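You operate a simulated robot arm through the tools that you are given. There is no shell and no other tool.

Carry out the task below with a simulated two-armed robot. There is one attempt and no reset: what you move stays moved.

JOB
Lay both brass corners on the thick blue book.
Fine: give the turntable a quarter turn clockwise after the first corner; turn it straight again at the end; the book stays on it.

Only the result counts: the job must be done as asked and must still hold three seconds after the hand-in. Knocking over, shifting, dropping, spilling or breaking anything else fails it.

ROBOT AND FRAMES
Two 7-joint arms with two-finger parallel grippers on one trunk that stands fixed in place. Base frame: the origin is at the foot of the trunk, x ahead of it, y to its left, z up. Readings come in mm, rad, newtons and seconds.
The left shoulder is at [60, 189, 1228], the right one opposite. With the tool pointing down near the work surface each hand reaches from about 100 to 540 mm from the base axis, measured 20 degrees to its own side. Payload 3.43 kg a hand.
The TCP of each hand is the grasp point between the finger pads, 30 mm short of the fingertips. In the tool frame z runs along the fingers and y along their closing line. The gripper opens to 94 mm. The fingers are 28 mm wide and 10 mm thick; the gripper's body (50 by 96 mm) begins 55 mm behind the TCP.
Orientation is that of the tool frame in the base frame, as a unit quaternion [w, x, y, z]. With the fingers straight down and closing along the base's y, the tool's x points along the base's -x, its y along +y and its z along -z.

CONTROLS
- The arms move only by the tool step_arm. It takes "left_plan", "right_plan" or both (then of equal length, played together; a hand with none holds still); each is a list of rows, each a list of 3 entries, a list of its own where there are three numbers: the turn, a rotation vector about the base's x, y, z in rad, then the shift along the base's x, y, z in mm, then the opening in per cent of the stroke, from 0 (shut) to 100 (fully open). In form: [[[wx, wy, wz], [dx, dy, dz], grip], ...]. A call has 1 to 20 rows; each row shifts and turns the commanded pose from where the row before left it. Each row takes 0.2 s and may step no farther than 50 mm and 0.15 rad from the row before; otherwise, or with a gripper value out of range, the whole call is refused. A pose out of reach is approached as far as the arm can. The call stops where the force on the tool passes 40 N (or 10 N more than at its start, if that is more) or the arm is blocked; 0.2 s more then pass. The fingers move at their own pace (about 153 mm/s each) and stop on an object; they squeeze with about 41 N. The grip force told is the motor's: it shows also when the fingers shut on nothing. Time passes only in rows, and 0.2 s behind the last, so rows that do not move let the fingers close. The reply holds the time, the measured pose of the TCP, the force on the tool along the base axes, the opening and the grip force, in the units named above and with some noise, with the torque about the TCP (base axes, N m) and any sound that the robot's microphone picked up, and new pictures: "pictures" is both (left out), scene, wrist or none (wrist: the cameras of the hands that moved).
- Cameras (640 x 400 px; columns grow to the right, rows downward): "scene" is now at [10.1, 6.6, 1768.2]; the picture's right is [0.11, -0.99, 0.00], its down [-0.83, -0.09, -0.56] and it looks along [0.55, 0.06, -0.83] (base axes); focal length 308 px, centre (320, 200). "left" rides on the left gripper at [76, -14, -103] in its tool frame; the picture's right is [0.18, 0.98, 0.00], its down [-0.75, 0.14, -0.64] and it looks along [-0.63, 0.12, 0.77] (tool axes); focal length 243 px, centre (320, 200). "right" rides on the right gripper at [76, 14, -103] in its tool frame; the picture's right is [-0.18, 0.98, 0.00], its down [-0.75, -0.14, -0.64] and it looks along [-0.63, -0.12, 0.77] (tool axes); focal length 243 px, centre (320, 200).
- lift_body(by): slides the trunk up (or, below 0, down) by that many mm; the arms and the scene camera ride with it, the base frame stays. It gives what a move gives, with no picture.
- turn_head(pan, tilt): turns the head with the scene camera to pan (to the left, within 1.501 rad either way) and tilt (down, from -0.506 to 1.204), counted from straight ahead of the robot. It gives what a move gives, and a new picture of the scene camera.
- probe_pixels(camera, pixels): for up to 12 pixels [column, row] of the newest picture of that camera ("zoom" is the newest enlarged one), the place [x, y, z] in the base frame of the surface seen there, good to about 3 mm. No time passes.
- close_up(camera, box): a new picture of the part [left, top, right, bottom] of that camera's present view, enlarged. No time passes.
- job_done(): hands the job in; it is judged then, once.

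Leave the grippers open and the arms clear of the work at the hand-in unless told otherwise.

The tools are called as name(argument=value, ...) on one line, values as JSON. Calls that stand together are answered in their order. step_arm: Moves the arms, as the interface text tells. Its arguments: {"type":"object","properties":{"left_plan":{"type":"array"},"right_plan":{"type":"array"},"pictures":{"type":"string","enum":["both","scene","wrist","none"]}},"required":[]} The other tools are called the same way: lift_body (by) slides the trunk up or down; turn_head (pan, tilt) turns the head that bears the scene camera; probe_pixels (camera, pixels) gives the place of the surface under pixels of a picture; close_up (camera, box) takes an enlarged picture of a part of a camera's view; job_done () hands the job in.

At the start:

```text
time_s: 0.0
left_tool_pos: [318.6, 142.9, 1270.8]
left_tcp_rot: [0.0, -0.001, 1.0, 0.0]
left_contact_force: [-0.7, -0.2, -0.2]
left_wrist_torque: [0.02, -0.03, 0.0]
left_opening: 94.0
left_gripper_force: 0.1
right_tool_pos: [381.7, -158.1, 1223.3]
right_tcp_rot: [0.0, 0.0, 1.0, 0.0]
right_contact_force: [-0.4, -0.1, 0.5]
right_wrist_torque: [-0.01, -0.01, -0.02]
right_opening: 94.2
right_gripper_force: 0.2
trunk travel left (down, up): [-900.0, 90.0]
head pan, tilt: [0.11, 0.983]
```

scene: 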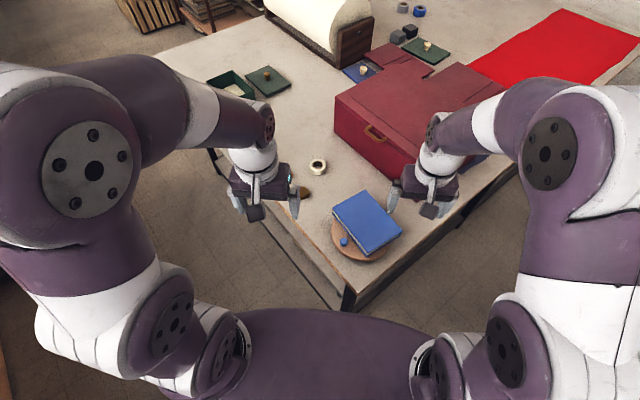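
right: 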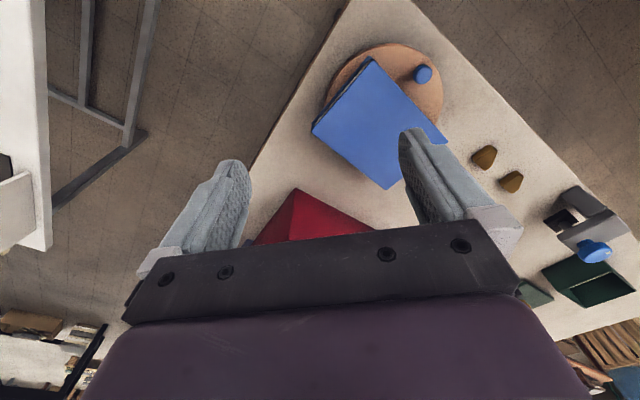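
left: 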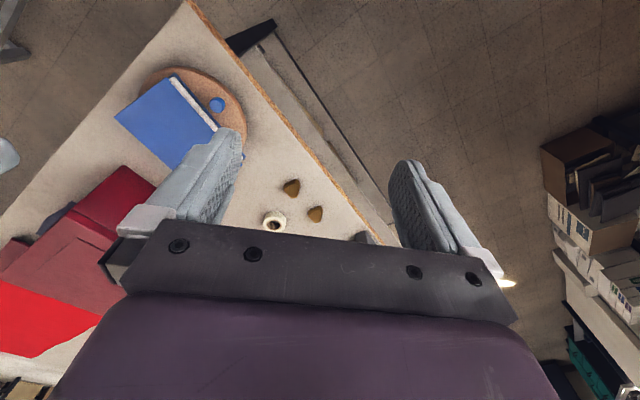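

I see a blue book on a round turntable with a blue knob near the table's near corner, and two brass corners left of it (left picture about (291,187) and (315,213)). I'll take enlargements before moving anything.

close_up(camera="left", box=[100, 50, 360, 250])

close_up(camera="right", box=[300, 30, 560, 210])

close_up(camera="scene", box=[260, 140, 440, 280])

```text
2.00 times, centred on (230, 150) of left
```

zoom: 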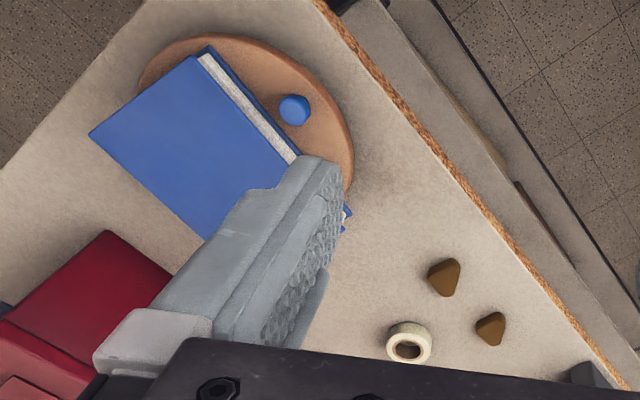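

```text
2.22 times, centred on (430, 120) of right
```

zoom: 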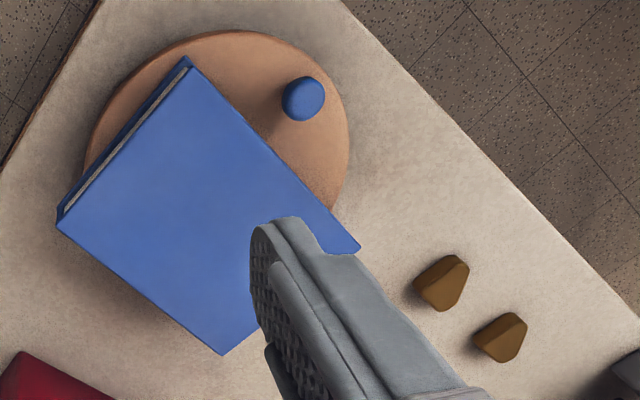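

```text
2.86 times, centred on (350, 210) of scene
```

zoom: 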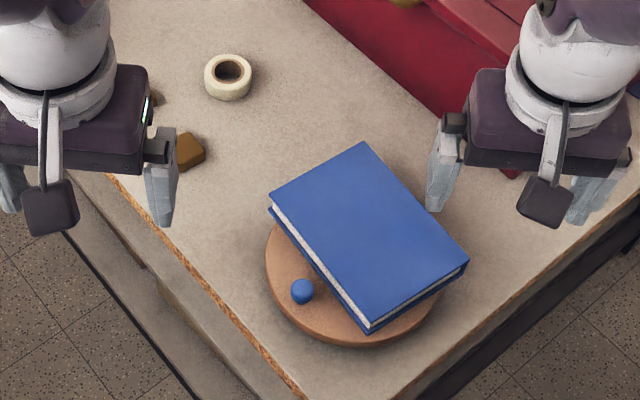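

Three enlargements show the book overhanging a round disc with a blue peg, and two triangular brass blocks. I'll probe the places: right picture's book corners, peg, disc rim, corners; and the scene zoom.

probe_pixels(camera="right", pixels=[[423, 73], [374, 60], [314, 131], [386, 186], [444, 140], [400, 50], [439, 110], [484, 153], [489, 160], [511, 181], [516, 187], [350, 130]])

probe_pixels(camera="zoom", pixels=[[362, 144], [464, 260], [370, 328], [272, 200], [302, 286], [302, 300], [275, 270], [350, 345], [430, 315], [228, 70], [350, 230], [330, 330]])

probe_pixels(camera="left", pixels=[[291, 188], [287, 184], [316, 213], [313, 216], [217, 105], [175, 76], [215, 128], [117, 117], [274, 222], [152, 80], [240, 110], [300, 230]])

```text
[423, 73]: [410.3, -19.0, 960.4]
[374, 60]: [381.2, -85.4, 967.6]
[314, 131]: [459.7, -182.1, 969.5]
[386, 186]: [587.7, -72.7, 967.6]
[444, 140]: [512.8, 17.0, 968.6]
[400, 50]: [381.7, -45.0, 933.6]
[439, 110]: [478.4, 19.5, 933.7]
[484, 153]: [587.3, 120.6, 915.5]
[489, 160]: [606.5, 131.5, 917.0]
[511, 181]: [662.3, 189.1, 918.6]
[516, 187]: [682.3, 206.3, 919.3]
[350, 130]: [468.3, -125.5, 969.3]
```

```text
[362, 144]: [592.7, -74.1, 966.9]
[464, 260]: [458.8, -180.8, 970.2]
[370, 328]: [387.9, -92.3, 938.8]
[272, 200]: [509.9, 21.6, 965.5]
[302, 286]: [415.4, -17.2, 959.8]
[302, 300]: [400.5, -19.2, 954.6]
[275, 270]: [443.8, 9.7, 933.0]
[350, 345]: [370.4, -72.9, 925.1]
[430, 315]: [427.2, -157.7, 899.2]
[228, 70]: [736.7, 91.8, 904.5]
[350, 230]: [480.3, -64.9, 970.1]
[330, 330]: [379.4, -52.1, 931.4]
```

```text
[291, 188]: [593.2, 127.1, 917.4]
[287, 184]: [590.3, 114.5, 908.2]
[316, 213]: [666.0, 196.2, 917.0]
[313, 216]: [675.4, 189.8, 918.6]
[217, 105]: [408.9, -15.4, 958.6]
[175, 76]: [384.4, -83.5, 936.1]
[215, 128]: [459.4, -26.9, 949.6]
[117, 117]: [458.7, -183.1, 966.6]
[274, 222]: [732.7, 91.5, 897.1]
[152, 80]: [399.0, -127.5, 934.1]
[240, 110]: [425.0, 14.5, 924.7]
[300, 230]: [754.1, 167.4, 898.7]
```

The table top is at z≈899, the book's top ≈968 (corners about (382,-86), (459,-182), (590,-73), (512,18)), the peg at (410,-17), brass corners at about (594,125) and (670,196). They're beyond the nominal 540 mm reach, so I first test the left arm's reach high in the air.

step_arm(left_plan=[[[0, 0, 0], [40, 0, -15], 100], [[0, 0, 0], [40, 0, -15], 100], [[0, 0, 0], [40, 0, -15], 100], [[0, 0, 0], [40, 0, -15], 100], [[0, 0, 0], [40, 0, -15], 100], [[0, 0, 0], [40, 0, -15], 100], [[0, 0, 0], [36, -18, -15], 100]])

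```text
time_s: 1.6
left_tool_pos: [579.2, 124.1, 1153.7]
left_tcp_rot: [0.0, 0.0, 1.0, 0.001]
left_contact_force: [-0.5, -0.3, 0.2]
left_wrist_torque: [0.0, 0.02, -0.02]
left_opening: 93.9
left_gripper_force: 0.0
left hand out of reach, approached as far as the arm can: row 7
right_tool_pos: [382.7, -156.8, 1221.8]
right_tcp_rot: [-0.001, 0.001, 1.0, 0.0]
right_contact_force: [0.0, 0.9, -0.1]
right_wrist_torque: [0.01, 0.01, -0.02]
right_opening: 94.1
right_gripper_force: 0.0
trunk travel left (down, up): [-900.0, 90.0]
head pan, tilt: [0.11, 0.983]
```

scene: 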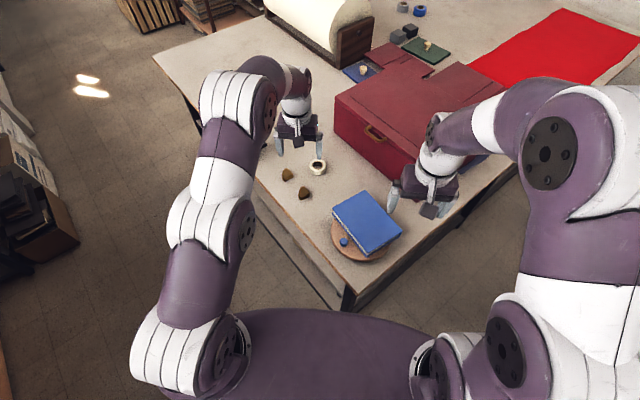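
left: 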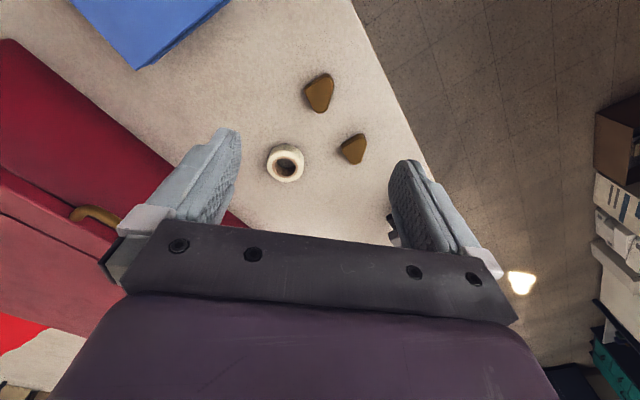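

The left hand reaches about x=579 at z≈1150 with the tool straight down, so lowering the trunk and tilting the fingers forward will help. Now I look closely at the brass corners (left picture (319,92), (352,149)) and probe surroundings in the scene.

close_up(camera="left", box=[240, 50, 400, 200])

probe_pixels(camera="zoom", pixels=[[323, 105], [258, 150], [270, 200], [340, 215], [375, 130], [345, 95], [413, 364], [480, 345], [490, 385], [460, 390], [110, 340], [210, 340]])

probe_pixels(camera="scene", pixels=[[305, 193], [288, 175], [336, 100], [400, 110], [336, 130], [405, 175], [318, 166], [375, 50], [235, 80], [268, 75], [360, 240], [440, 120]])

```text
2.67 times, centred on (320, 125) of left
```

zoom: 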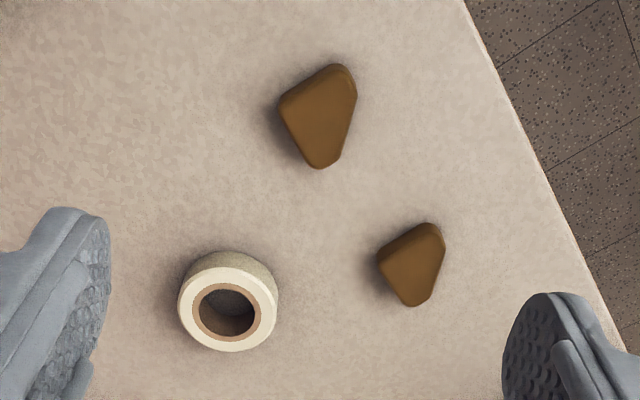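

```text
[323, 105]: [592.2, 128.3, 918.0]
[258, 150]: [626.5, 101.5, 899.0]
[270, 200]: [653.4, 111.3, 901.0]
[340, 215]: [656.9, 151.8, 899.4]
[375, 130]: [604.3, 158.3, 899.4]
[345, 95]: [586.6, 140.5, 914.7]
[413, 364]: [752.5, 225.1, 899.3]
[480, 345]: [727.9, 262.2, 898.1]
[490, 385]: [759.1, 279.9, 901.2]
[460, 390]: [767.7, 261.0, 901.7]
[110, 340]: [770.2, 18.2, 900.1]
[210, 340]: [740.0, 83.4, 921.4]
```

```text
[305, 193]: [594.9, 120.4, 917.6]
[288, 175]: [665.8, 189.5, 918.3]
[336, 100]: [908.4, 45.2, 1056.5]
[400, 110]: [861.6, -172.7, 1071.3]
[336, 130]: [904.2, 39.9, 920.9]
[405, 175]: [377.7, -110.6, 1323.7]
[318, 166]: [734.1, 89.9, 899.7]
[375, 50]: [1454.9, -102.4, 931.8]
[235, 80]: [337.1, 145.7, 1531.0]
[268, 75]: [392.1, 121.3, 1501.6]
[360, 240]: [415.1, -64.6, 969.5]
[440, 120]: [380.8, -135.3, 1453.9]
```

The brass corners are right-angled triangles about 57 × 28 mm, 19 mm thick, with the long side nearly along x and the point toward -y. The elbow stands high (z≈1500), so the limit is likely posture. I lower the trunk by 120 mm (both hands stay well above everything: tips ≥1000 against book top 968; red box starts at x≈860).

lift_body(by=-120)

```text
time_s: 3.1
left_tool_pos: [578.0, 124.6, 1034.6]
left_tcp_rot: [0.0, 0.0, 1.0, 0.0]
left_contact_force: [1.4, -0.6, -0.6]
left_wrist_torque: [-0.02, 0.0, -0.02]
left_opening: 93.9
left_gripper_force: 0.0
right_tool_pos: [382.1, -157.8, 1102.0]
right_tcp_rot: [0.001, 0.0, 1.0, 0.0]
right_contact_force: [-0.1, 0.2, -0.2]
right_wrist_torque: [0.03, 0.0, -0.01]
right_opening: 94.0
right_gripper_force: 0.1
trunk travel left (down, up): [-780.0, 210.0]
head pan, tilt: [0.11, 0.983]
```

The trunk is down 120. Next I tilt the left fingers forward (−0.45 rad about y) while staying at this height, then move forward and left toward above the farther corner (670,196).

step_arm(left_plan=[[[0, -0.15, 0], [0, 0, 10], 100], [[0, -0.15, 0], [0, 0, 10], 100], [[0, -0.15, 0], [0, 0, 0], 100], [[0, 0, 0], [30, 24, 0], 100], [[0, 0, 0], [30, 24, 0], 100], [[0, 0, 0], [20, 24, 0], 100]])

```text
time_s: 4.5
left_tool_pos: [658.7, 195.6, 1053.7]
left_tcp_rot: [0.222, 0.001, 0.975, -0.001]
left_contact_force: [0.0, -0.1, 0.4]
left_wrist_torque: [0.0, -0.01, 0.03]
left_opening: 93.8
left_gripper_force: 0.0
right_tool_pos: [382.1, -156.5, 1102.7]
right_tcp_rot: [0.0, 0.0, 1.0, 0.001]
right_contact_force: [-0.2, 0.0, 0.7]
right_wrist_torque: [-0.01, 0.0, -0.01]
right_opening: 93.9
right_gripper_force: 0.1
trunk travel left (down, up): [-780.0, 210.0]
head pan, tilt: [0.11, 0.983]
```

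scene: 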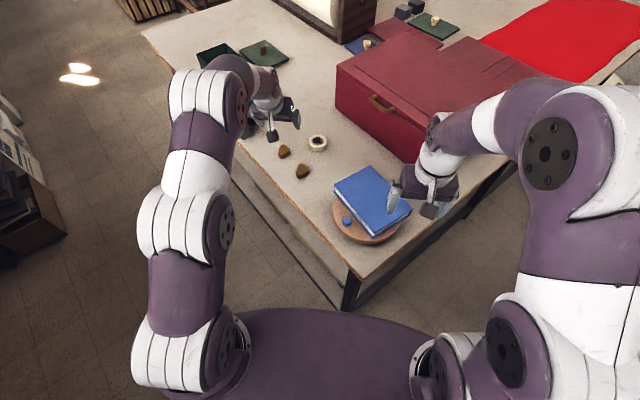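
left: 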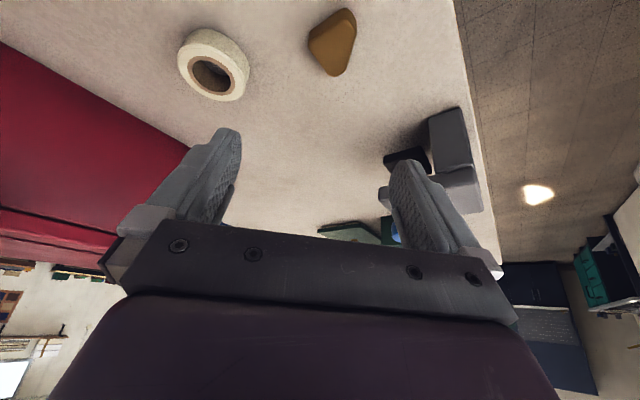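

The tilted hand reaches (659,196) comfortably. I'll take the nearer corner at (595,125) first: back off to hover over it at lower tilt (0.3 rad) for a close view.

step_arm(left_plan=[[[0, 0.15, 0], [-30, -23, -10], 100], [[0, 0, 0], [-30, -23, -20], 100], [[0, 0, 0], [-20, -22, -20], 100], [[0, 0, 0], [0, 0, 0], 100]], pictures="wrist")

```text
time_s: 5.5
left_tool_pos: [577.0, 129.6, 1002.3]
left_tcp_rot: [0.149, 0.0, 0.989, 0.001]
left_contact_force: [1.0, -0.8, -0.2]
left_wrist_torque: [-0.02, -0.01, -0.01]
left_opening: 94.0
left_gripper_force: 0.0
right_tool_pos: [382.0, -156.1, 1102.0]
right_tcp_rot: [0.0, -0.001, 1.0, 0.001]
right_contact_force: [-0.2, 0.9, -0.9]
right_wrist_torque: [0.01, -0.03, -0.02]
right_opening: 94.3
right_gripper_force: 0.1
trunk travel left (down, up): [-780.0, 210.0]
head pan, tilt: [0.11, 0.983]
```

left: 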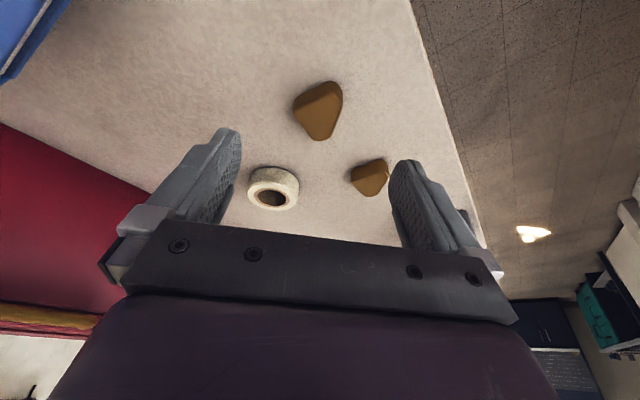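

The nearer corner sits at (318,112) in the left picture. I enlarge and probe its outline.

close_up(camera="left", box=[270, 70, 390, 145])

```text
5.33 times, centred on (330, 108) of left
```

zoom: 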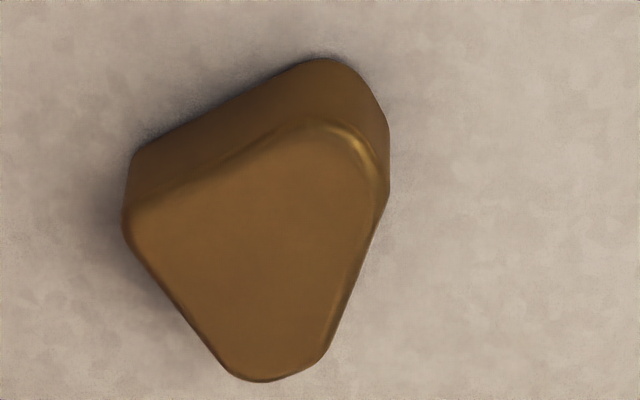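

probe_pixels(camera="zoom", pixels=[[325, 130], [365, 145], [380, 190], [140, 220], [135, 240], [240, 370], [310, 360], [345, 280], [185, 300], [240, 165], [260, 240], [320, 70]])

```text
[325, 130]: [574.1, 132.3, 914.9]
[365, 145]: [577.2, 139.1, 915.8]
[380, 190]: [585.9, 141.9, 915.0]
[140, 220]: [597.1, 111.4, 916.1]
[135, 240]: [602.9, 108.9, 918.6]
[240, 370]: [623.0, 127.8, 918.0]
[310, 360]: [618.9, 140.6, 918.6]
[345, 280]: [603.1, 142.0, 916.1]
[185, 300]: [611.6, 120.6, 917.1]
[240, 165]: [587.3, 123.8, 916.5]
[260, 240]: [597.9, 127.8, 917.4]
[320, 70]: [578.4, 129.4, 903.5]
```

The corner's top: long side along x at y≈142 (x 575–622), point at (600,109). Closing along y with no yaw is right. I move to x≈592, y≈125 and descend to z≈945 first.

step_arm(left_plan=[[[0, 0, 0], [15, -4.5, -20], 75], [[0, 0, 0], [0, 0, -20], 75], [[0, 0, 0], [0, 0, -17], 75], [[0, 0, 0], [0, 0, 0], 75]], pictures="wrist")

```text
time_s: 6.5
left_tool_pos: [592.1, 124.0, 946.5]
left_tcp_rot: [0.149, 0.0, 0.989, -0.001]
left_contact_force: [-0.8, 0.2, 0.2]
left_wrist_torque: [0.0, -0.01, -0.03]
left_opening: 70.5
left_gripper_force: 0.1
right_tool_pos: [381.7, -157.0, 1103.1]
right_tcp_rot: [0.0, 0.0, 1.0, 0.0]
right_contact_force: [-0.5, -0.2, -1.3]
right_wrist_torque: [-0.01, -0.01, -0.01]
right_opening: 94.2
right_gripper_force: 0.2
trunk travel left (down, up): [-780.0, 210.0]
head pan, tilt: [0.11, 0.983]
```

left: 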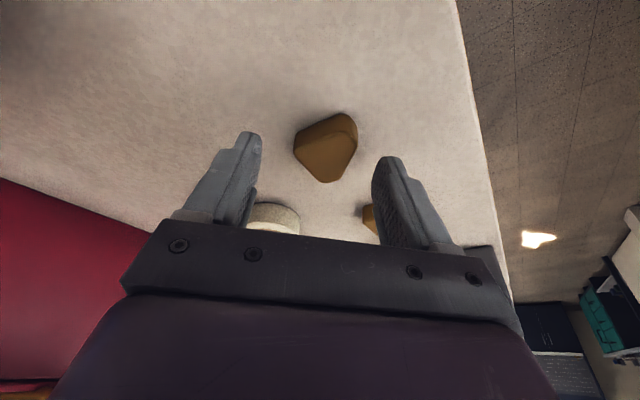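

The corner is centred between the fingers. I descend 10 mm to z≈936 and close.

step_arm(left_plan=[[[0, 0, 0], [0, 0, -5], 75], [[0, 0, 0], [0, 0, -5], 75], [[0, 0, 0], [0, 0, 0], 40], [[0, 0, 0], [0, 0, 0], 20], [[0, 0, 0], [0, 0, 0], 0], [[0, 0, 0], [0, 0, 0], 0]], pictures="wrist")

```text
time_s: 7.9
left_tool_pos: [593.0, 123.9, 939.3]
left_tcp_rot: [0.148, 0.0, 0.989, 0.0]
left_contact_force: [-0.1, -0.2, 1.3]
left_wrist_torque: [0.03, 0.03, -0.03]
left_opening: 36.0
left_gripper_force: 41.0
right_tool_pos: [381.8, -157.5, 1102.3]
right_tcp_rot: [0.0, -0.001, 1.0, 0.0]
right_contact_force: [-0.3, -0.3, -0.5]
right_wrist_torque: [0.0, 0.01, 0.01]
right_opening: 94.2
right_gripper_force: 0.1
trunk travel left (down, up): [-780.0, 210.0]
head pan, tilt: [0.11, 0.983]
```

left: 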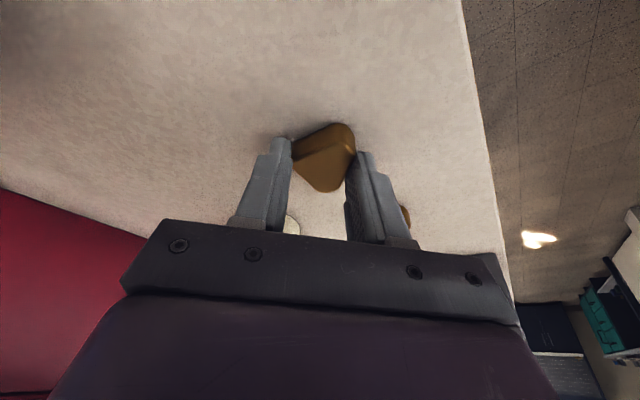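

Gripped at 36 mm with 41 N. Lift gently and check.

step_arm(left_plan=[[[0, 0, 0], [0, 0, 8], 0], [[0, 0, 0], [0, 0, 12], 0], [[0, 0, 0], [0, 0, 20], 0], [[0, 0, 0], [0, 0, 30], 0], [[0, 0, 0], [0, 0, 40], 0], [[0, 0, 0], [0, 0, 0], 0]])

close_up(camera="left", box=[220, 90, 420, 220])

```text
time_s: 9.3
left_tool_pos: [591.2, 125.5, 1046.4]
left_tcp_rot: [0.15, 0.0, 0.989, 0.0]
left_contact_force: [0.2, -0.9, -0.1]
left_wrist_torque: [-0.01, -0.02, 0.01]
left_opening: 35.5
left_gripper_force: 41.2
right_tool_pos: [381.7, -156.0, 1103.0]
right_tcp_rot: [0.001, 0.0, 1.0, 0.0]
right_contact_force: [0.2, 0.7, -0.1]
right_wrist_torque: [-0.02, 0.01, -0.02]
right_opening: 93.8
right_gripper_force: 0.0
trunk travel left (down, up): [-780.0, 210.0]
head pan, tilt: [0.11, 0.983]
```

scene: 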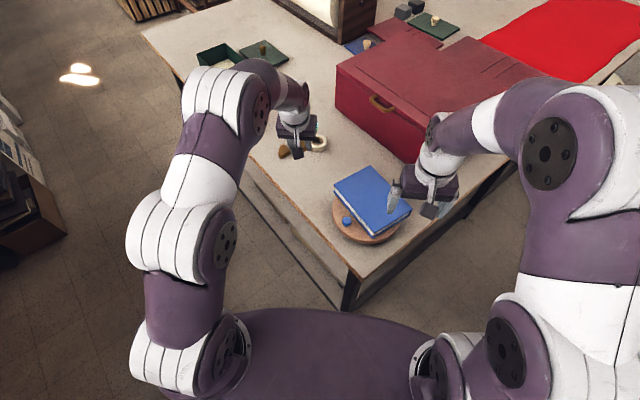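
left: 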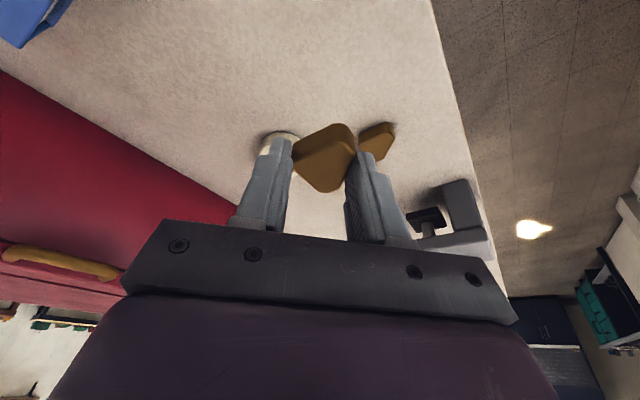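

```text
3.08 times, centred on (320, 155) of left
```

zoom: 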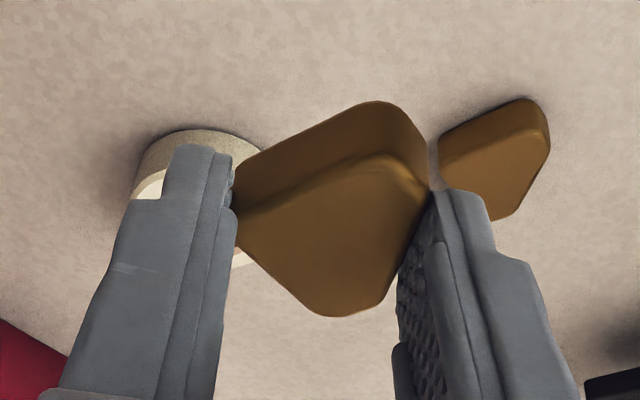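

The corner is held firmly and level. Before placing, I zoom on the turntable in the scene picture to fix the disc's centre and book outline.

close_up(camera="scene", box=[315, 155, 427, 250])

```text
4.21 times, centred on (371, 202) of scene
```

zoom: 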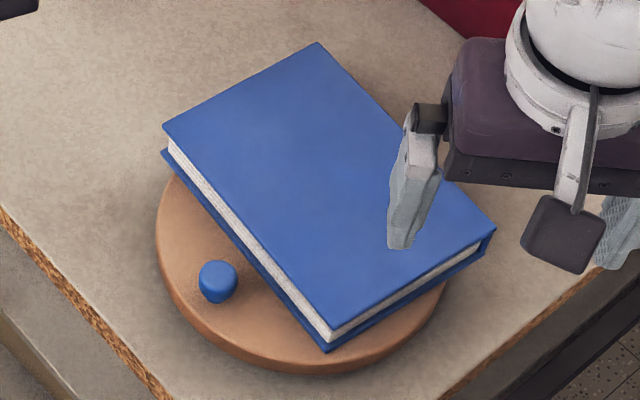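

probe_pixels(camera="zoom", pixels=[[174, 185], [160, 220], [164, 250], [180, 285], [215, 320], [260, 345], [330, 358], [400, 330], [435, 300], [165, 126], [318, 45], [330, 328]])

probe_pixels(camera="zoom", pixels=[[493, 232], [218, 270], [218, 292], [236, 275], [201, 275], [167, 154], [328, 346], [250, 300], [200, 230]])

```text
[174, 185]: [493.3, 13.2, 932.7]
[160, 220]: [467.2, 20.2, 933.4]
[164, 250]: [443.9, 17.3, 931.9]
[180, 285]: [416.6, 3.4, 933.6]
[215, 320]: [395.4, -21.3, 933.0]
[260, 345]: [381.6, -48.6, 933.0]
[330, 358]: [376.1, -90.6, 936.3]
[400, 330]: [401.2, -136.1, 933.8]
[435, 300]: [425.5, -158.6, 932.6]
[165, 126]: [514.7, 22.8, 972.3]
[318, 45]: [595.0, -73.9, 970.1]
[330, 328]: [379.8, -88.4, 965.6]
```

```text
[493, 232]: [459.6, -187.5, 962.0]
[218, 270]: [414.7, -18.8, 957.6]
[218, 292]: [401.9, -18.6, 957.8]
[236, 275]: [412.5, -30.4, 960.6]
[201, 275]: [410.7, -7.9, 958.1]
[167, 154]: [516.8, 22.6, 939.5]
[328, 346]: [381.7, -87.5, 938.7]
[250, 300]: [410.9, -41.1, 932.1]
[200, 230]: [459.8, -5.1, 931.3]
```

The disc's centre comes out at about (469,-73), radius 93; the peg at (410,-18.5), radius 80 from it; the book's centre at (487,-81). I first move the right hand aside and up, away from the work.

step_arm(right_plan=[[[0, 0, 0], [-10, -40, 20], 100], [[0, 0, 0], [-10, -40, 20], 100], [[0, 0, 0], [-10, -40, 20], 100], [[0, 0, 0], [-10, -30, 20], 100]], pictures="scene")

```text
time_s: 10.3
left_tool_pos: [589.9, 124.2, 1046.4]
left_tcp_rot: [0.15, 0.0, 0.989, 0.0]
left_contact_force: [-0.3, -0.3, -0.6]
left_wrist_torque: [0.0, 0.01, -0.02]
left_opening: 35.8
left_gripper_force: 40.9
right_tool_pos: [339.5, -307.4, 1180.0]
right_tcp_rot: [0.0, 0.0, 1.0, 0.001]
right_contact_force: [-1.1, 0.1, 0.5]
right_wrist_torque: [0.01, 0.01, 0.0]
right_opening: 93.9
right_gripper_force: 0.0
trunk travel left (down, up): [-780.0, 210.0]
head pan, tilt: [0.11, 0.983]
```

scene: 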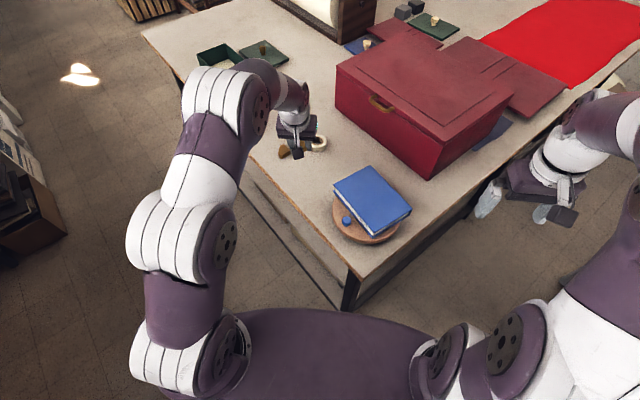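

The right hand is aside. Now I carry the first corner over the book, to TCP about (492,-45,1055).

step_arm(left_plan=[[[0, 0, 0], [-10, -20, 8], 0], [[0, 0, 0], [-20, -36, 2], 0], [[0, 0, 0], [-22, -38, 0], 0], [[0, 0, 0], [-22, -38, 0], 0], [[0, 0, 0], [-15, -25, 0], 0], [[0, 0, 0], [-9, -13, 0], 0], [[0, 0, 0], [0, 0, 0], 0]])

close_up(camera="scene", box=[315, 155, 427, 250])

```text
time_s: 11.9
left_tool_pos: [494.1, -47.3, 1055.5]
left_tcp_rot: [0.149, -0.001, 0.989, -0.001]
left_contact_force: [0.0, 0.9, -0.9]
left_wrist_torque: [-0.03, -0.01, -0.02]
left_opening: 35.5
left_gripper_force: 41.4
right_tool_pos: [340.9, -305.7, 1180.3]
right_tcp_rot: [0.0, 0.001, 1.0, 0.0]
right_contact_force: [-0.3, -0.2, -0.4]
right_wrist_torque: [0.01, -0.02, -0.01]
right_opening: 94.0
right_gripper_force: 0.1
trunk travel left (down, up): [-780.0, 210.0]
head pan, tilt: [0.11, 0.983]
```

scene: 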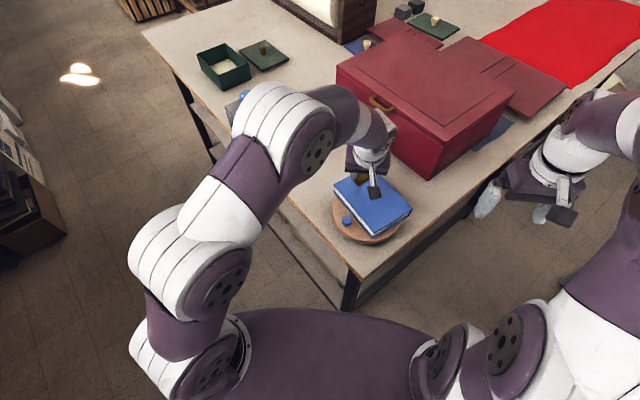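
left: 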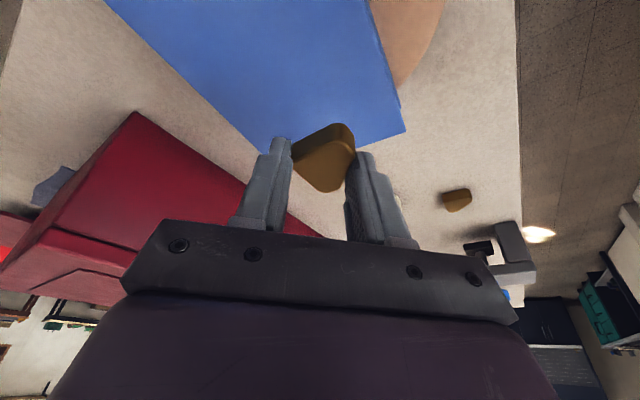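

```text
4.21 times, centred on (371, 202) of scene
```

zoom: 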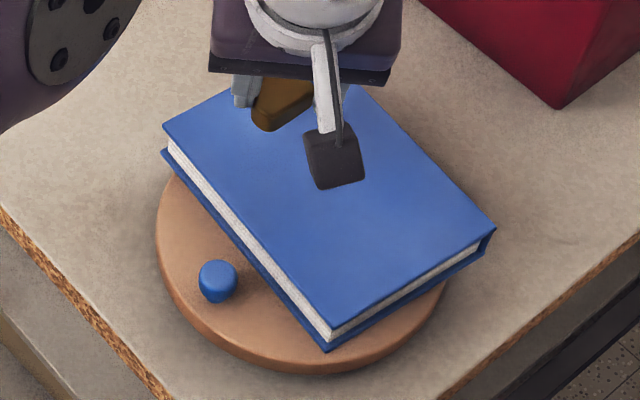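

The corner hangs above the book's far-left part. I probe its top to know how far to lower.

probe_pixels(camera="left", pixels=[[325, 165], [325, 185], [305, 155], [330, 128], [230, 60], [300, 100], [345, 147]])

```text
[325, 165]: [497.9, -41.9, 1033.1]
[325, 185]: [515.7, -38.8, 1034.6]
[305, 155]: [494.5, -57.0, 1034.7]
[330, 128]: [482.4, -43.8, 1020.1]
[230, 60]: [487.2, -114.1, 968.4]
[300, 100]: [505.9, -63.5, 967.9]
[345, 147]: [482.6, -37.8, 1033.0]
```

Top of the held corner is at 1034, so its bottom is ≈1015, 47 mm above the book (968). Lower 44 mm first.

step_arm(left_plan=[[[0, 0, 0], [0, 0, -15], 0], [[0, 0, 0], [0, 0, -15], 0], [[0, 0, 0], [0, 0, -10], 0], [[0, 0, 0], [0, 0, -4], 0], [[0, 0, 0], [0, 0, 0], 0]], pictures="wrist")

close_up(camera="scene", box=[315, 155, 427, 250])

```text
time_s: 13.1
left_tool_pos: [495.6, -46.9, 1014.5]
left_tcp_rot: [0.15, -0.001, 0.989, 0.001]
left_contact_force: [-0.3, -0.7, -0.9]
left_wrist_torque: [0.04, 0.0, -0.01]
left_opening: 35.5
left_gripper_force: 41.2
right_tool_pos: [341.4, -307.8, 1179.7]
right_tcp_rot: [0.0, 0.001, 1.0, 0.0]
right_contact_force: [0.6, 0.0, 0.2]
right_wrist_torque: [0.0, -0.01, -0.02]
right_opening: 94.4
right_gripper_force: 0.1
trunk travel left (down, up): [-780.0, 210.0]
head pan, tilt: [0.11, 0.983]
```

left: 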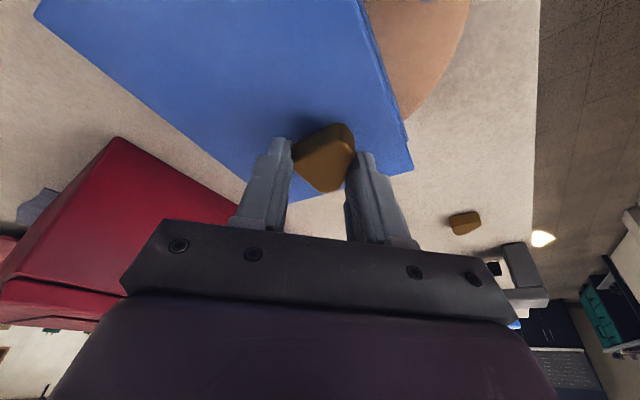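

```text
4.21 times, centred on (371, 202) of scene
```

zoom: 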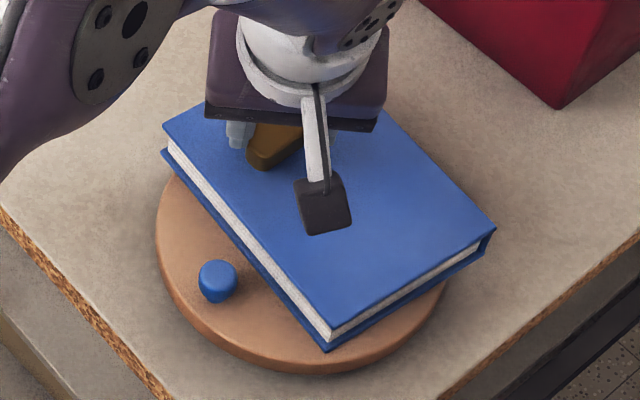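

The corner is ≈6 mm above the book. I lower the rest in small steps watching the force.

step_arm(left_plan=[[[0, 0, 0], [0, 0, -2], 0], [[0, 0, 0], [0, 0, -1.5], 0], [[0, 0, 0], [0, 0, 0], 0]], pictures="wrist")

```text
time_s: 13.9
left_tool_pos: [495.4, -47.2, 1008.9]
left_tcp_rot: [0.15, -0.001, 0.989, 0.0]
left_contact_force: [0.2, 0.4, 0.0]
left_wrist_torque: [0.01, 0.02, -0.02]
left_opening: 35.9
left_gripper_force: 41.2
right_tool_pos: [339.8, -308.3, 1180.6]
right_tcp_rot: [0.0, 0.0, 1.0, 0.0]
right_contact_force: [0.6, -0.4, -0.5]
right_wrist_torque: [-0.01, 0.0, -0.01]
right_opening: 93.7
right_gripper_force: 0.1
trunk travel left (down, up): [-780.0, 210.0]
head pan, tilt: [0.11, 0.983]
```

left: 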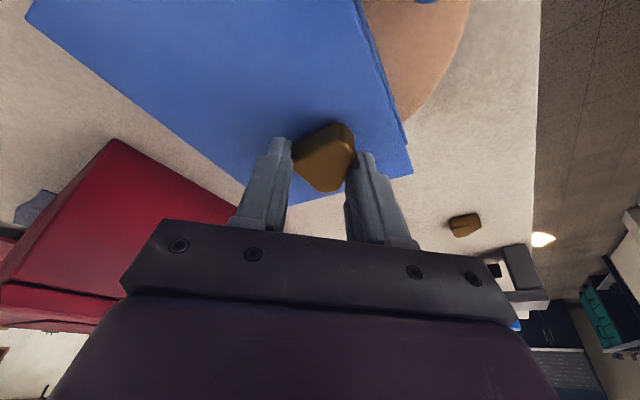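

step_arm(left_plan=[[[0, 0, 0], [0, 0, -1], 0], [[0, 0, 0], [0, 0, -1], 0], [[0, 0, 0], [0, 0, 0], 0]], pictures="wrist")

probe_pixels(camera="left", pixels=[[325, 165], [325, 180], [312, 155], [230, 60], [270, 130]])

```text
time_s: 14.7
left_tool_pos: [494.3, -47.7, 1008.1]
left_tcp_rot: [0.149, 0.0, 0.989, -0.001]
left_contact_force: [-1.0, 0.4, -0.6]
left_wrist_torque: [0.02, -0.04, 0.0]
left_opening: 35.6
left_gripper_force: 40.8
right_tool_pos: [341.4, -307.5, 1179.3]
right_tcp_rot: [0.0, 0.0, 1.0, 0.0]
right_contact_force: [0.1, -0.1, 0.2]
right_wrist_torque: [0.03, -0.02, 0.02]
right_opening: 93.9
right_gripper_force: 0.0
trunk travel left (down, up): [-780.0, 210.0]
head pan, tilt: [0.11, 0.983]
```

left: 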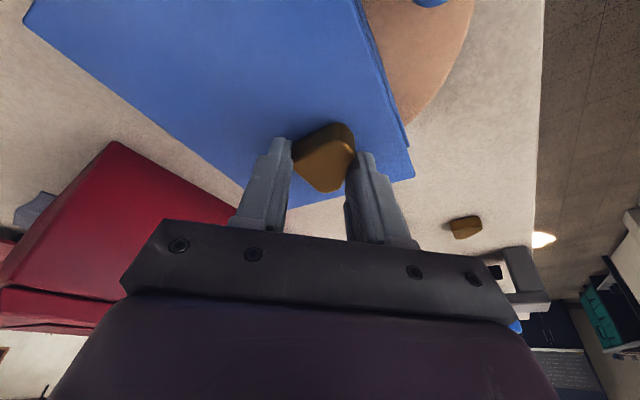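

```text
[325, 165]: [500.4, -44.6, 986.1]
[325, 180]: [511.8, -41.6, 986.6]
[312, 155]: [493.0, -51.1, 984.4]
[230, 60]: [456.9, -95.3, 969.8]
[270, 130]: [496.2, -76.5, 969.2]
```

The top reads ≈986, book 969, so it is within 1–2 mm of touching. One more small step with force check.

step_arm(left_plan=[[[0, 0, 0], [0, 0, -1], 0], [[0, 0, 0], [0, 0, 0], 0]], pictures="none")

```text
time_s: 15.3
left_tool_pos: [495.4, -45.7, 1007.2]
left_tcp_rot: [0.15, 0.0, 0.989, 0.0]
left_contact_force: [0.3, 0.0, 1.0]
left_wrist_torque: [0.02, 0.0, 0.0]
left_opening: 35.3
left_gripper_force: 40.8
right_tool_pos: [341.3, -307.8, 1179.7]
right_tcp_rot: [0.0, 0.0, 1.0, 0.0]
right_contact_force: [0.6, 0.4, -0.4]
right_wrist_torque: [0.03, -0.02, -0.03]
right_opening: 94.2
right_gripper_force: 0.1
trunk travel left (down, up): [-780.0, 210.0]
head pan, tilt: [0.11, 0.983]
```

step_arm(left_plan=[[[0, 0, 0], [0, 0, -1], 0], [[0, 0, 0], [0, 0, 0], 0]], pictures="none")

```text
time_s: 15.9
left_tool_pos: [493.9, -46.5, 1005.7]
left_tcp_rot: [0.151, -0.001, 0.989, -0.001]
left_contact_force: [0.7, 0.8, 5.4]
left_wrist_torque: [0.1, -0.06, 0.02]
left_opening: 35.6
left_gripper_force: 41.3
right_tool_pos: [339.7, -306.3, 1180.7]
right_tcp_rot: [0.001, 0.0, 1.0, 0.0]
right_contact_force: [-0.5, 0.0, -0.7]
right_wrist_torque: [-0.03, 0.0, 0.0]
right_opening: 94.2
right_gripper_force: 0.0
trunk travel left (down, up): [-780.0, 210.0]
head pan, tilt: [0.11, 0.983]
```

5.4 N upward: the corner rests on the book. I open the fingers gently and rise.

step_arm(left_plan=[[[0, 0, 0], [0, 0, 0], 45], [[0, 0, 0], [0, 0, 0], 55], [[0, 0, 0], [0, 0, 0], 65], [[0, 0, 0], [0, 0, 10], 65], [[0, 0, 0], [0, 0, 25], 65], [[0, 0, 0], [0, 0, 35], 65], [[0, 0, 0], [0, 0, 30], 65]])

close_up(camera="left", box=[200, 20, 440, 170])

```text
time_s: 17.5
left_tool_pos: [493.8, -41.8, 1106.8]
left_tcp_rot: [0.15, 0.001, 0.989, -0.001]
left_contact_force: [0.5, 0.6, -0.3]
left_wrist_torque: [-0.01, -0.01, -0.03]
left_opening: 61.1
left_gripper_force: 0.2
right_tool_pos: [341.0, -306.5, 1181.0]
right_tcp_rot: [0.0, 0.0, 1.0, 0.0]
right_contact_force: [1.1, 0.1, 0.7]
right_wrist_torque: [-0.03, -0.01, 0.01]
right_opening: 93.9
right_gripper_force: 0.1
trunk travel left (down, up): [-780.0, 210.0]
head pan, tilt: [0.11, 0.983]
```

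scene: 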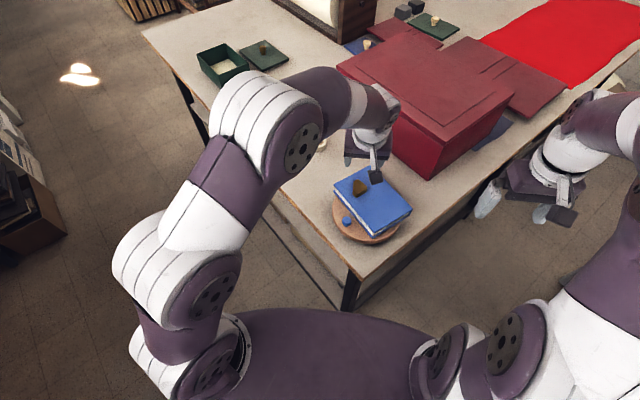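
left: 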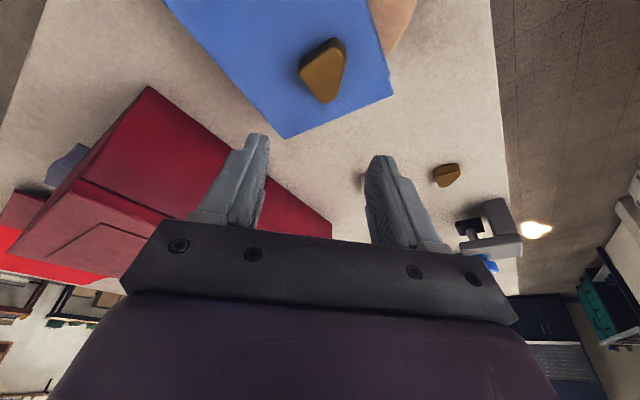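

```text
2.67 times, centred on (320, 95) of left
```

zoom: 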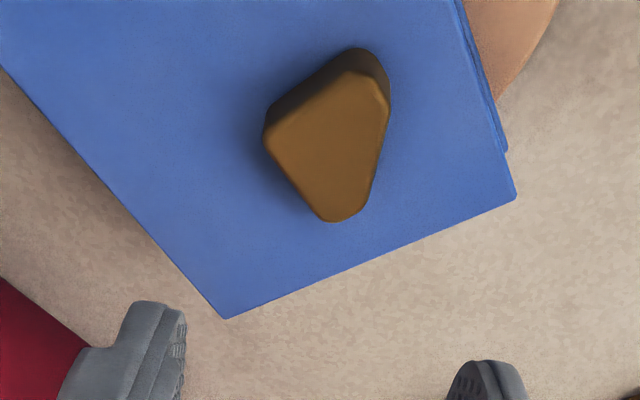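

The first corner lies flat on the book with good margins. Next: the quarter turn. Seen from above, clockwise takes the peg from (410,-18.5) to about (523,-14). I rehearse in the air with the left hand: straighten the tool, go above the peg and yaw −1.0 rad so the fingers straddle it tangentially. I also probe the red box's near corner.

probe_pixels(camera="scene", pixels=[[430, 178], [430, 150], [360, 187], [352, 183], [367, 192], [346, 221]])

step_arm(left_plan=[[[0, 0.15, 0], [-20, 6, 0], 40], [[0, 0.15, 0], [-20, 6, 0], 40], [[0, 0, -0.15], [-20, 6, 0], 40], [[0, 0, -0.15], [-12, 6, 0], 40], [[0, 0, -0.15], [-12, 0, 0], 40], [[0, 0, -0.15], [0, 0, 0], 40], [[0, 0, -0.15], [0, 0, 0], 40], [[0, 0, -0.15], [0, 0, 0], 40], [[0, 0, -0.1], [0, 0, 0], 40], [[0, 0, 0], [0, 0, 0], 40]])

```text
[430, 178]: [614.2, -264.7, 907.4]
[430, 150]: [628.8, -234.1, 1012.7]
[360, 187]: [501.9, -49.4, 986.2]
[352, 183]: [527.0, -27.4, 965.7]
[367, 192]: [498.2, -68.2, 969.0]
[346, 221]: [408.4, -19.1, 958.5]
```

```text
time_s: 19.7
left_tool_pos: [409.3, -22.2, 1107.8]
left_tcp_rot: [0.001, 0.481, 0.877, 0.0]
left_contact_force: [0.3, -0.1, 0.5]
left_wrist_torque: [0.01, -0.02, 0.02]
left_opening: 37.6
left_gripper_force: 0.1
right_tool_pos: [340.4, -307.4, 1180.8]
right_tcp_rot: [-0.001, -0.001, 1.0, 0.001]
right_contact_force: [0.2, -0.5, -0.5]
right_wrist_torque: [0.0, 0.01, 0.04]
right_opening: 94.2
right_gripper_force: 0.1
trunk travel left (down, up): [-780.0, 210.0]
head pan, tilt: [0.11, 0.983]
```

scene: 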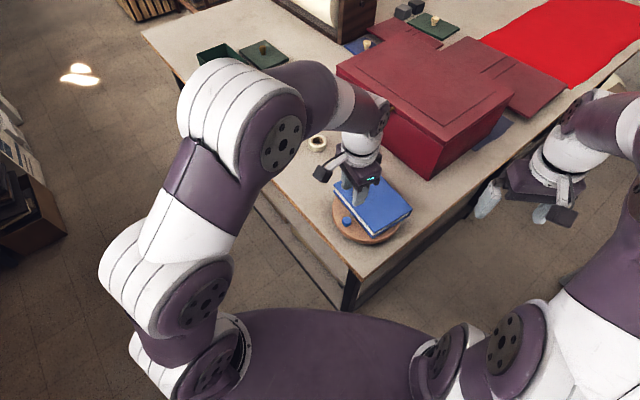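
left: 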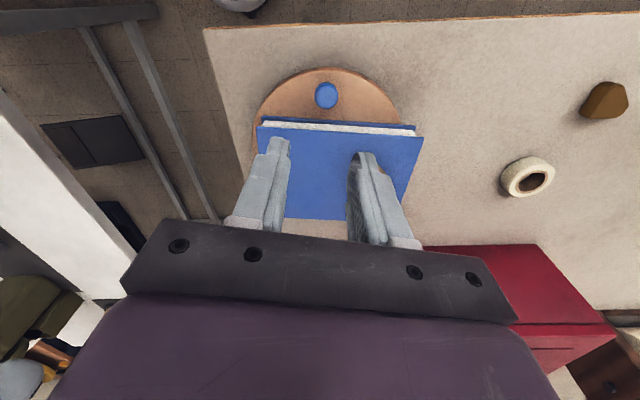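

The hand is straddling above the peg. I rehearse the arc in the air (18 rows, yaw −0.058 each) to see that the arm can follow.

step_arm(left_plan=[[[0, 0, -0.058], [5.0, 4.9, 0], 40], [[0, 0, -0.058], [5.3, 4.4, 0], 40], [[0, 0, -0.058], [5.7, 4.0, 0], 40], [[0, 0, -0.058], [6.1, 3.5, 0], 40], [[0, 0, -0.058], [6.3, 2.9, 0], 40], [[0, 0, -0.058], [6.6, 2.4, 0], 40], [[0, 0, -0.058], [6.8, 1.8, 0], 40], [[0, 0, -0.058], [6.8, 1.2, 0], 40], [[0, 0, -0.058], [7.0, 0.5, 0], 40], [[0, 0, -0.058], [7.0, 0, 0], 40], [[0, 0, -0.058], [6.9, -0.6, 0], 40], [[0, 0, -0.058], [6.9, -1.3, 0], 40], [[0, 0, -0.058], [6.7, -1.8, 0], 40], [[0, 0, -0.058], [6.6, -2.4, 0], 40], [[0, 0, -0.058], [6.3, -3.0, 0], 40], [[0, 0, -0.058], [6.0, -3.5, 0], 40], [[0, 0, -0.058], [5.7, -4.0, 0], 40], [[0, 0, -0.058], [5.4, -4.5, 0], 40]], pictures="scene")

```text
time_s: 23.5
left_tool_pos: [501.9, -9.8, 1087.5]
left_tcp_rot: [-0.001, 0.853, 0.522, 0.0]
left_contact_force: [0.7, 0.6, -0.5]
left_wrist_torque: [-0.01, 0.02, 0.0]
left_opening: 37.8
left_gripper_force: 0.1
left hand out of reach, approached as far as the arm can: row 13, 14, 15, 16, 17, 18
right_tool_pos: [340.3, -306.6, 1179.6]
right_tcp_rot: [0.0, 0.0, 1.0, 0.0]
right_contact_force: [-0.6, -0.6, 0.0]
right_wrist_torque: [-0.03, -0.02, 0.0]
right_opening: 94.2
right_gripper_force: 0.0
trunk travel left (down, up): [-780.0, 210.0]
head pan, tilt: [0.11, 0.983]
```

scene: 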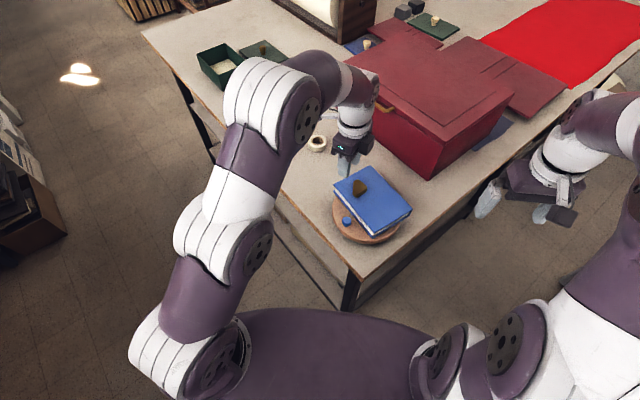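

Yaw is fine, but at z≈1107 the arm fell short at the end (502,-10); lower down the reach should be larger. I go back above the peg.

step_arm(left_plan=[[[0, 0, 0.149], [-15, 2, 0], 40], [[0, 0, 0.149], [-15, 2, 0], 40], [[0, 0, 0.149], [-15, 1, 0], 40], [[0, 0, 0.149], [-15, 0, 0], 40], [[0, 0, 0.149], [-15, 0, 0], 40], [[0, 0, 0.149], [-10, -2, 0], 40], [[0, 0, 0.15], [-7, -4, 0], 40], [[0, 0, 0], [0, 0, 0], 40]], pictures="wrist")

```text
time_s: 25.3
left_tool_pos: [409.4, -10.1, 1084.8]
left_tcp_rot: [-0.001, 0.478, 0.878, -0.001]
left_contact_force: [-0.6, 0.3, -0.6]
left_wrist_torque: [0.01, -0.01, 0.01]
left_opening: 37.6
left_gripper_force: 0.0
right_tool_pos: [341.8, -307.2, 1179.7]
right_tcp_rot: [0.0, 0.001, 1.0, 0.0]
right_contact_force: [0.7, -0.8, 0.1]
right_wrist_torque: [0.01, 0.0, 0.01]
right_opening: 94.2
right_gripper_force: 0.0
trunk travel left (down, up): [-780.0, 210.0]
head pan, tilt: [0.11, 0.983]
```

left: 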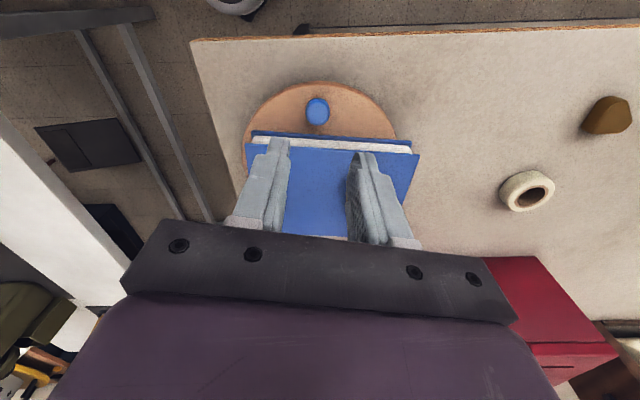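

I probe the peg and disc rim from this overhead view.

probe_pixels(camera="left", pixels=[[317, 108], [317, 100], [307, 110], [328, 110], [317, 122], [318, 83], [250, 125], [392, 127], [275, 93], [365, 98], [254, 134], [411, 146]])

```text
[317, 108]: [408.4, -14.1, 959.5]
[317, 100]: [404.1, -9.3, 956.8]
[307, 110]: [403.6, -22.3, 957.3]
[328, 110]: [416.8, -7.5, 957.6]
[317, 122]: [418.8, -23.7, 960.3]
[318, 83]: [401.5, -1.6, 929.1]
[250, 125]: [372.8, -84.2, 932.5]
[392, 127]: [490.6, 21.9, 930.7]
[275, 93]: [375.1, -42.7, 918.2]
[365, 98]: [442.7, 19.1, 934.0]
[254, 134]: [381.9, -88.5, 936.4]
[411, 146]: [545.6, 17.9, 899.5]
```

Peg centre ≈(410.5,-16), diameter ≈20, top 960; disc centre ≈(469.5,-74). I descend above the peg to z≈1000 with the fingers 38 mm apart, then look.

step_arm(left_plan=[[[0, 0, 0], [1, -6, -25], 40], [[0, 0, 0], [0, 0, -30], 40], [[0, 0, 0], [0, 0, -28], 40], [[0, 0, 0], [0, 0, 0], 40]], pictures="both")

```text
time_s: 26.3
left_tool_pos: [411.8, -15.1, 1001.6]
left_tcp_rot: [0.0, 0.478, 0.878, 0.0]
left_contact_force: [0.3, 0.7, 0.5]
left_wrist_torque: [-0.03, -0.03, 0.01]
left_opening: 37.5
left_gripper_force: 0.1
right_tool_pos: [341.5, -307.1, 1180.8]
right_tcp_rot: [0.0, 0.0, 1.0, 0.0]
right_contact_force: [0.0, -0.3, 0.5]
right_wrist_torque: [0.06, 0.02, -0.03]
right_opening: 94.1
right_gripper_force: 0.0
trunk travel left (down, up): [-780.0, 210.0]
head pan, tilt: [0.11, 0.983]
```

scene: 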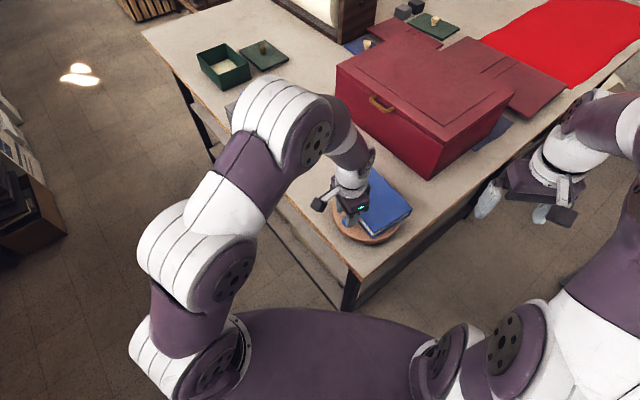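
left: 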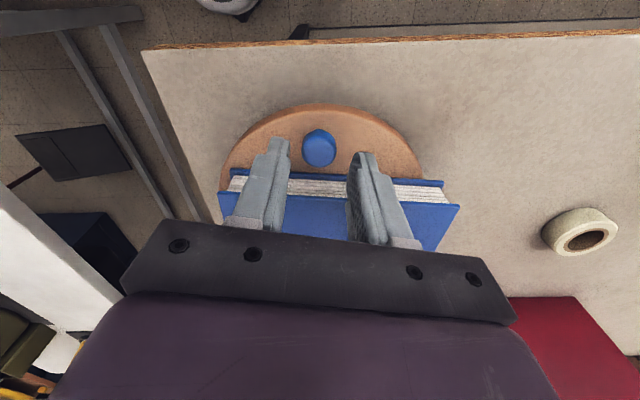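

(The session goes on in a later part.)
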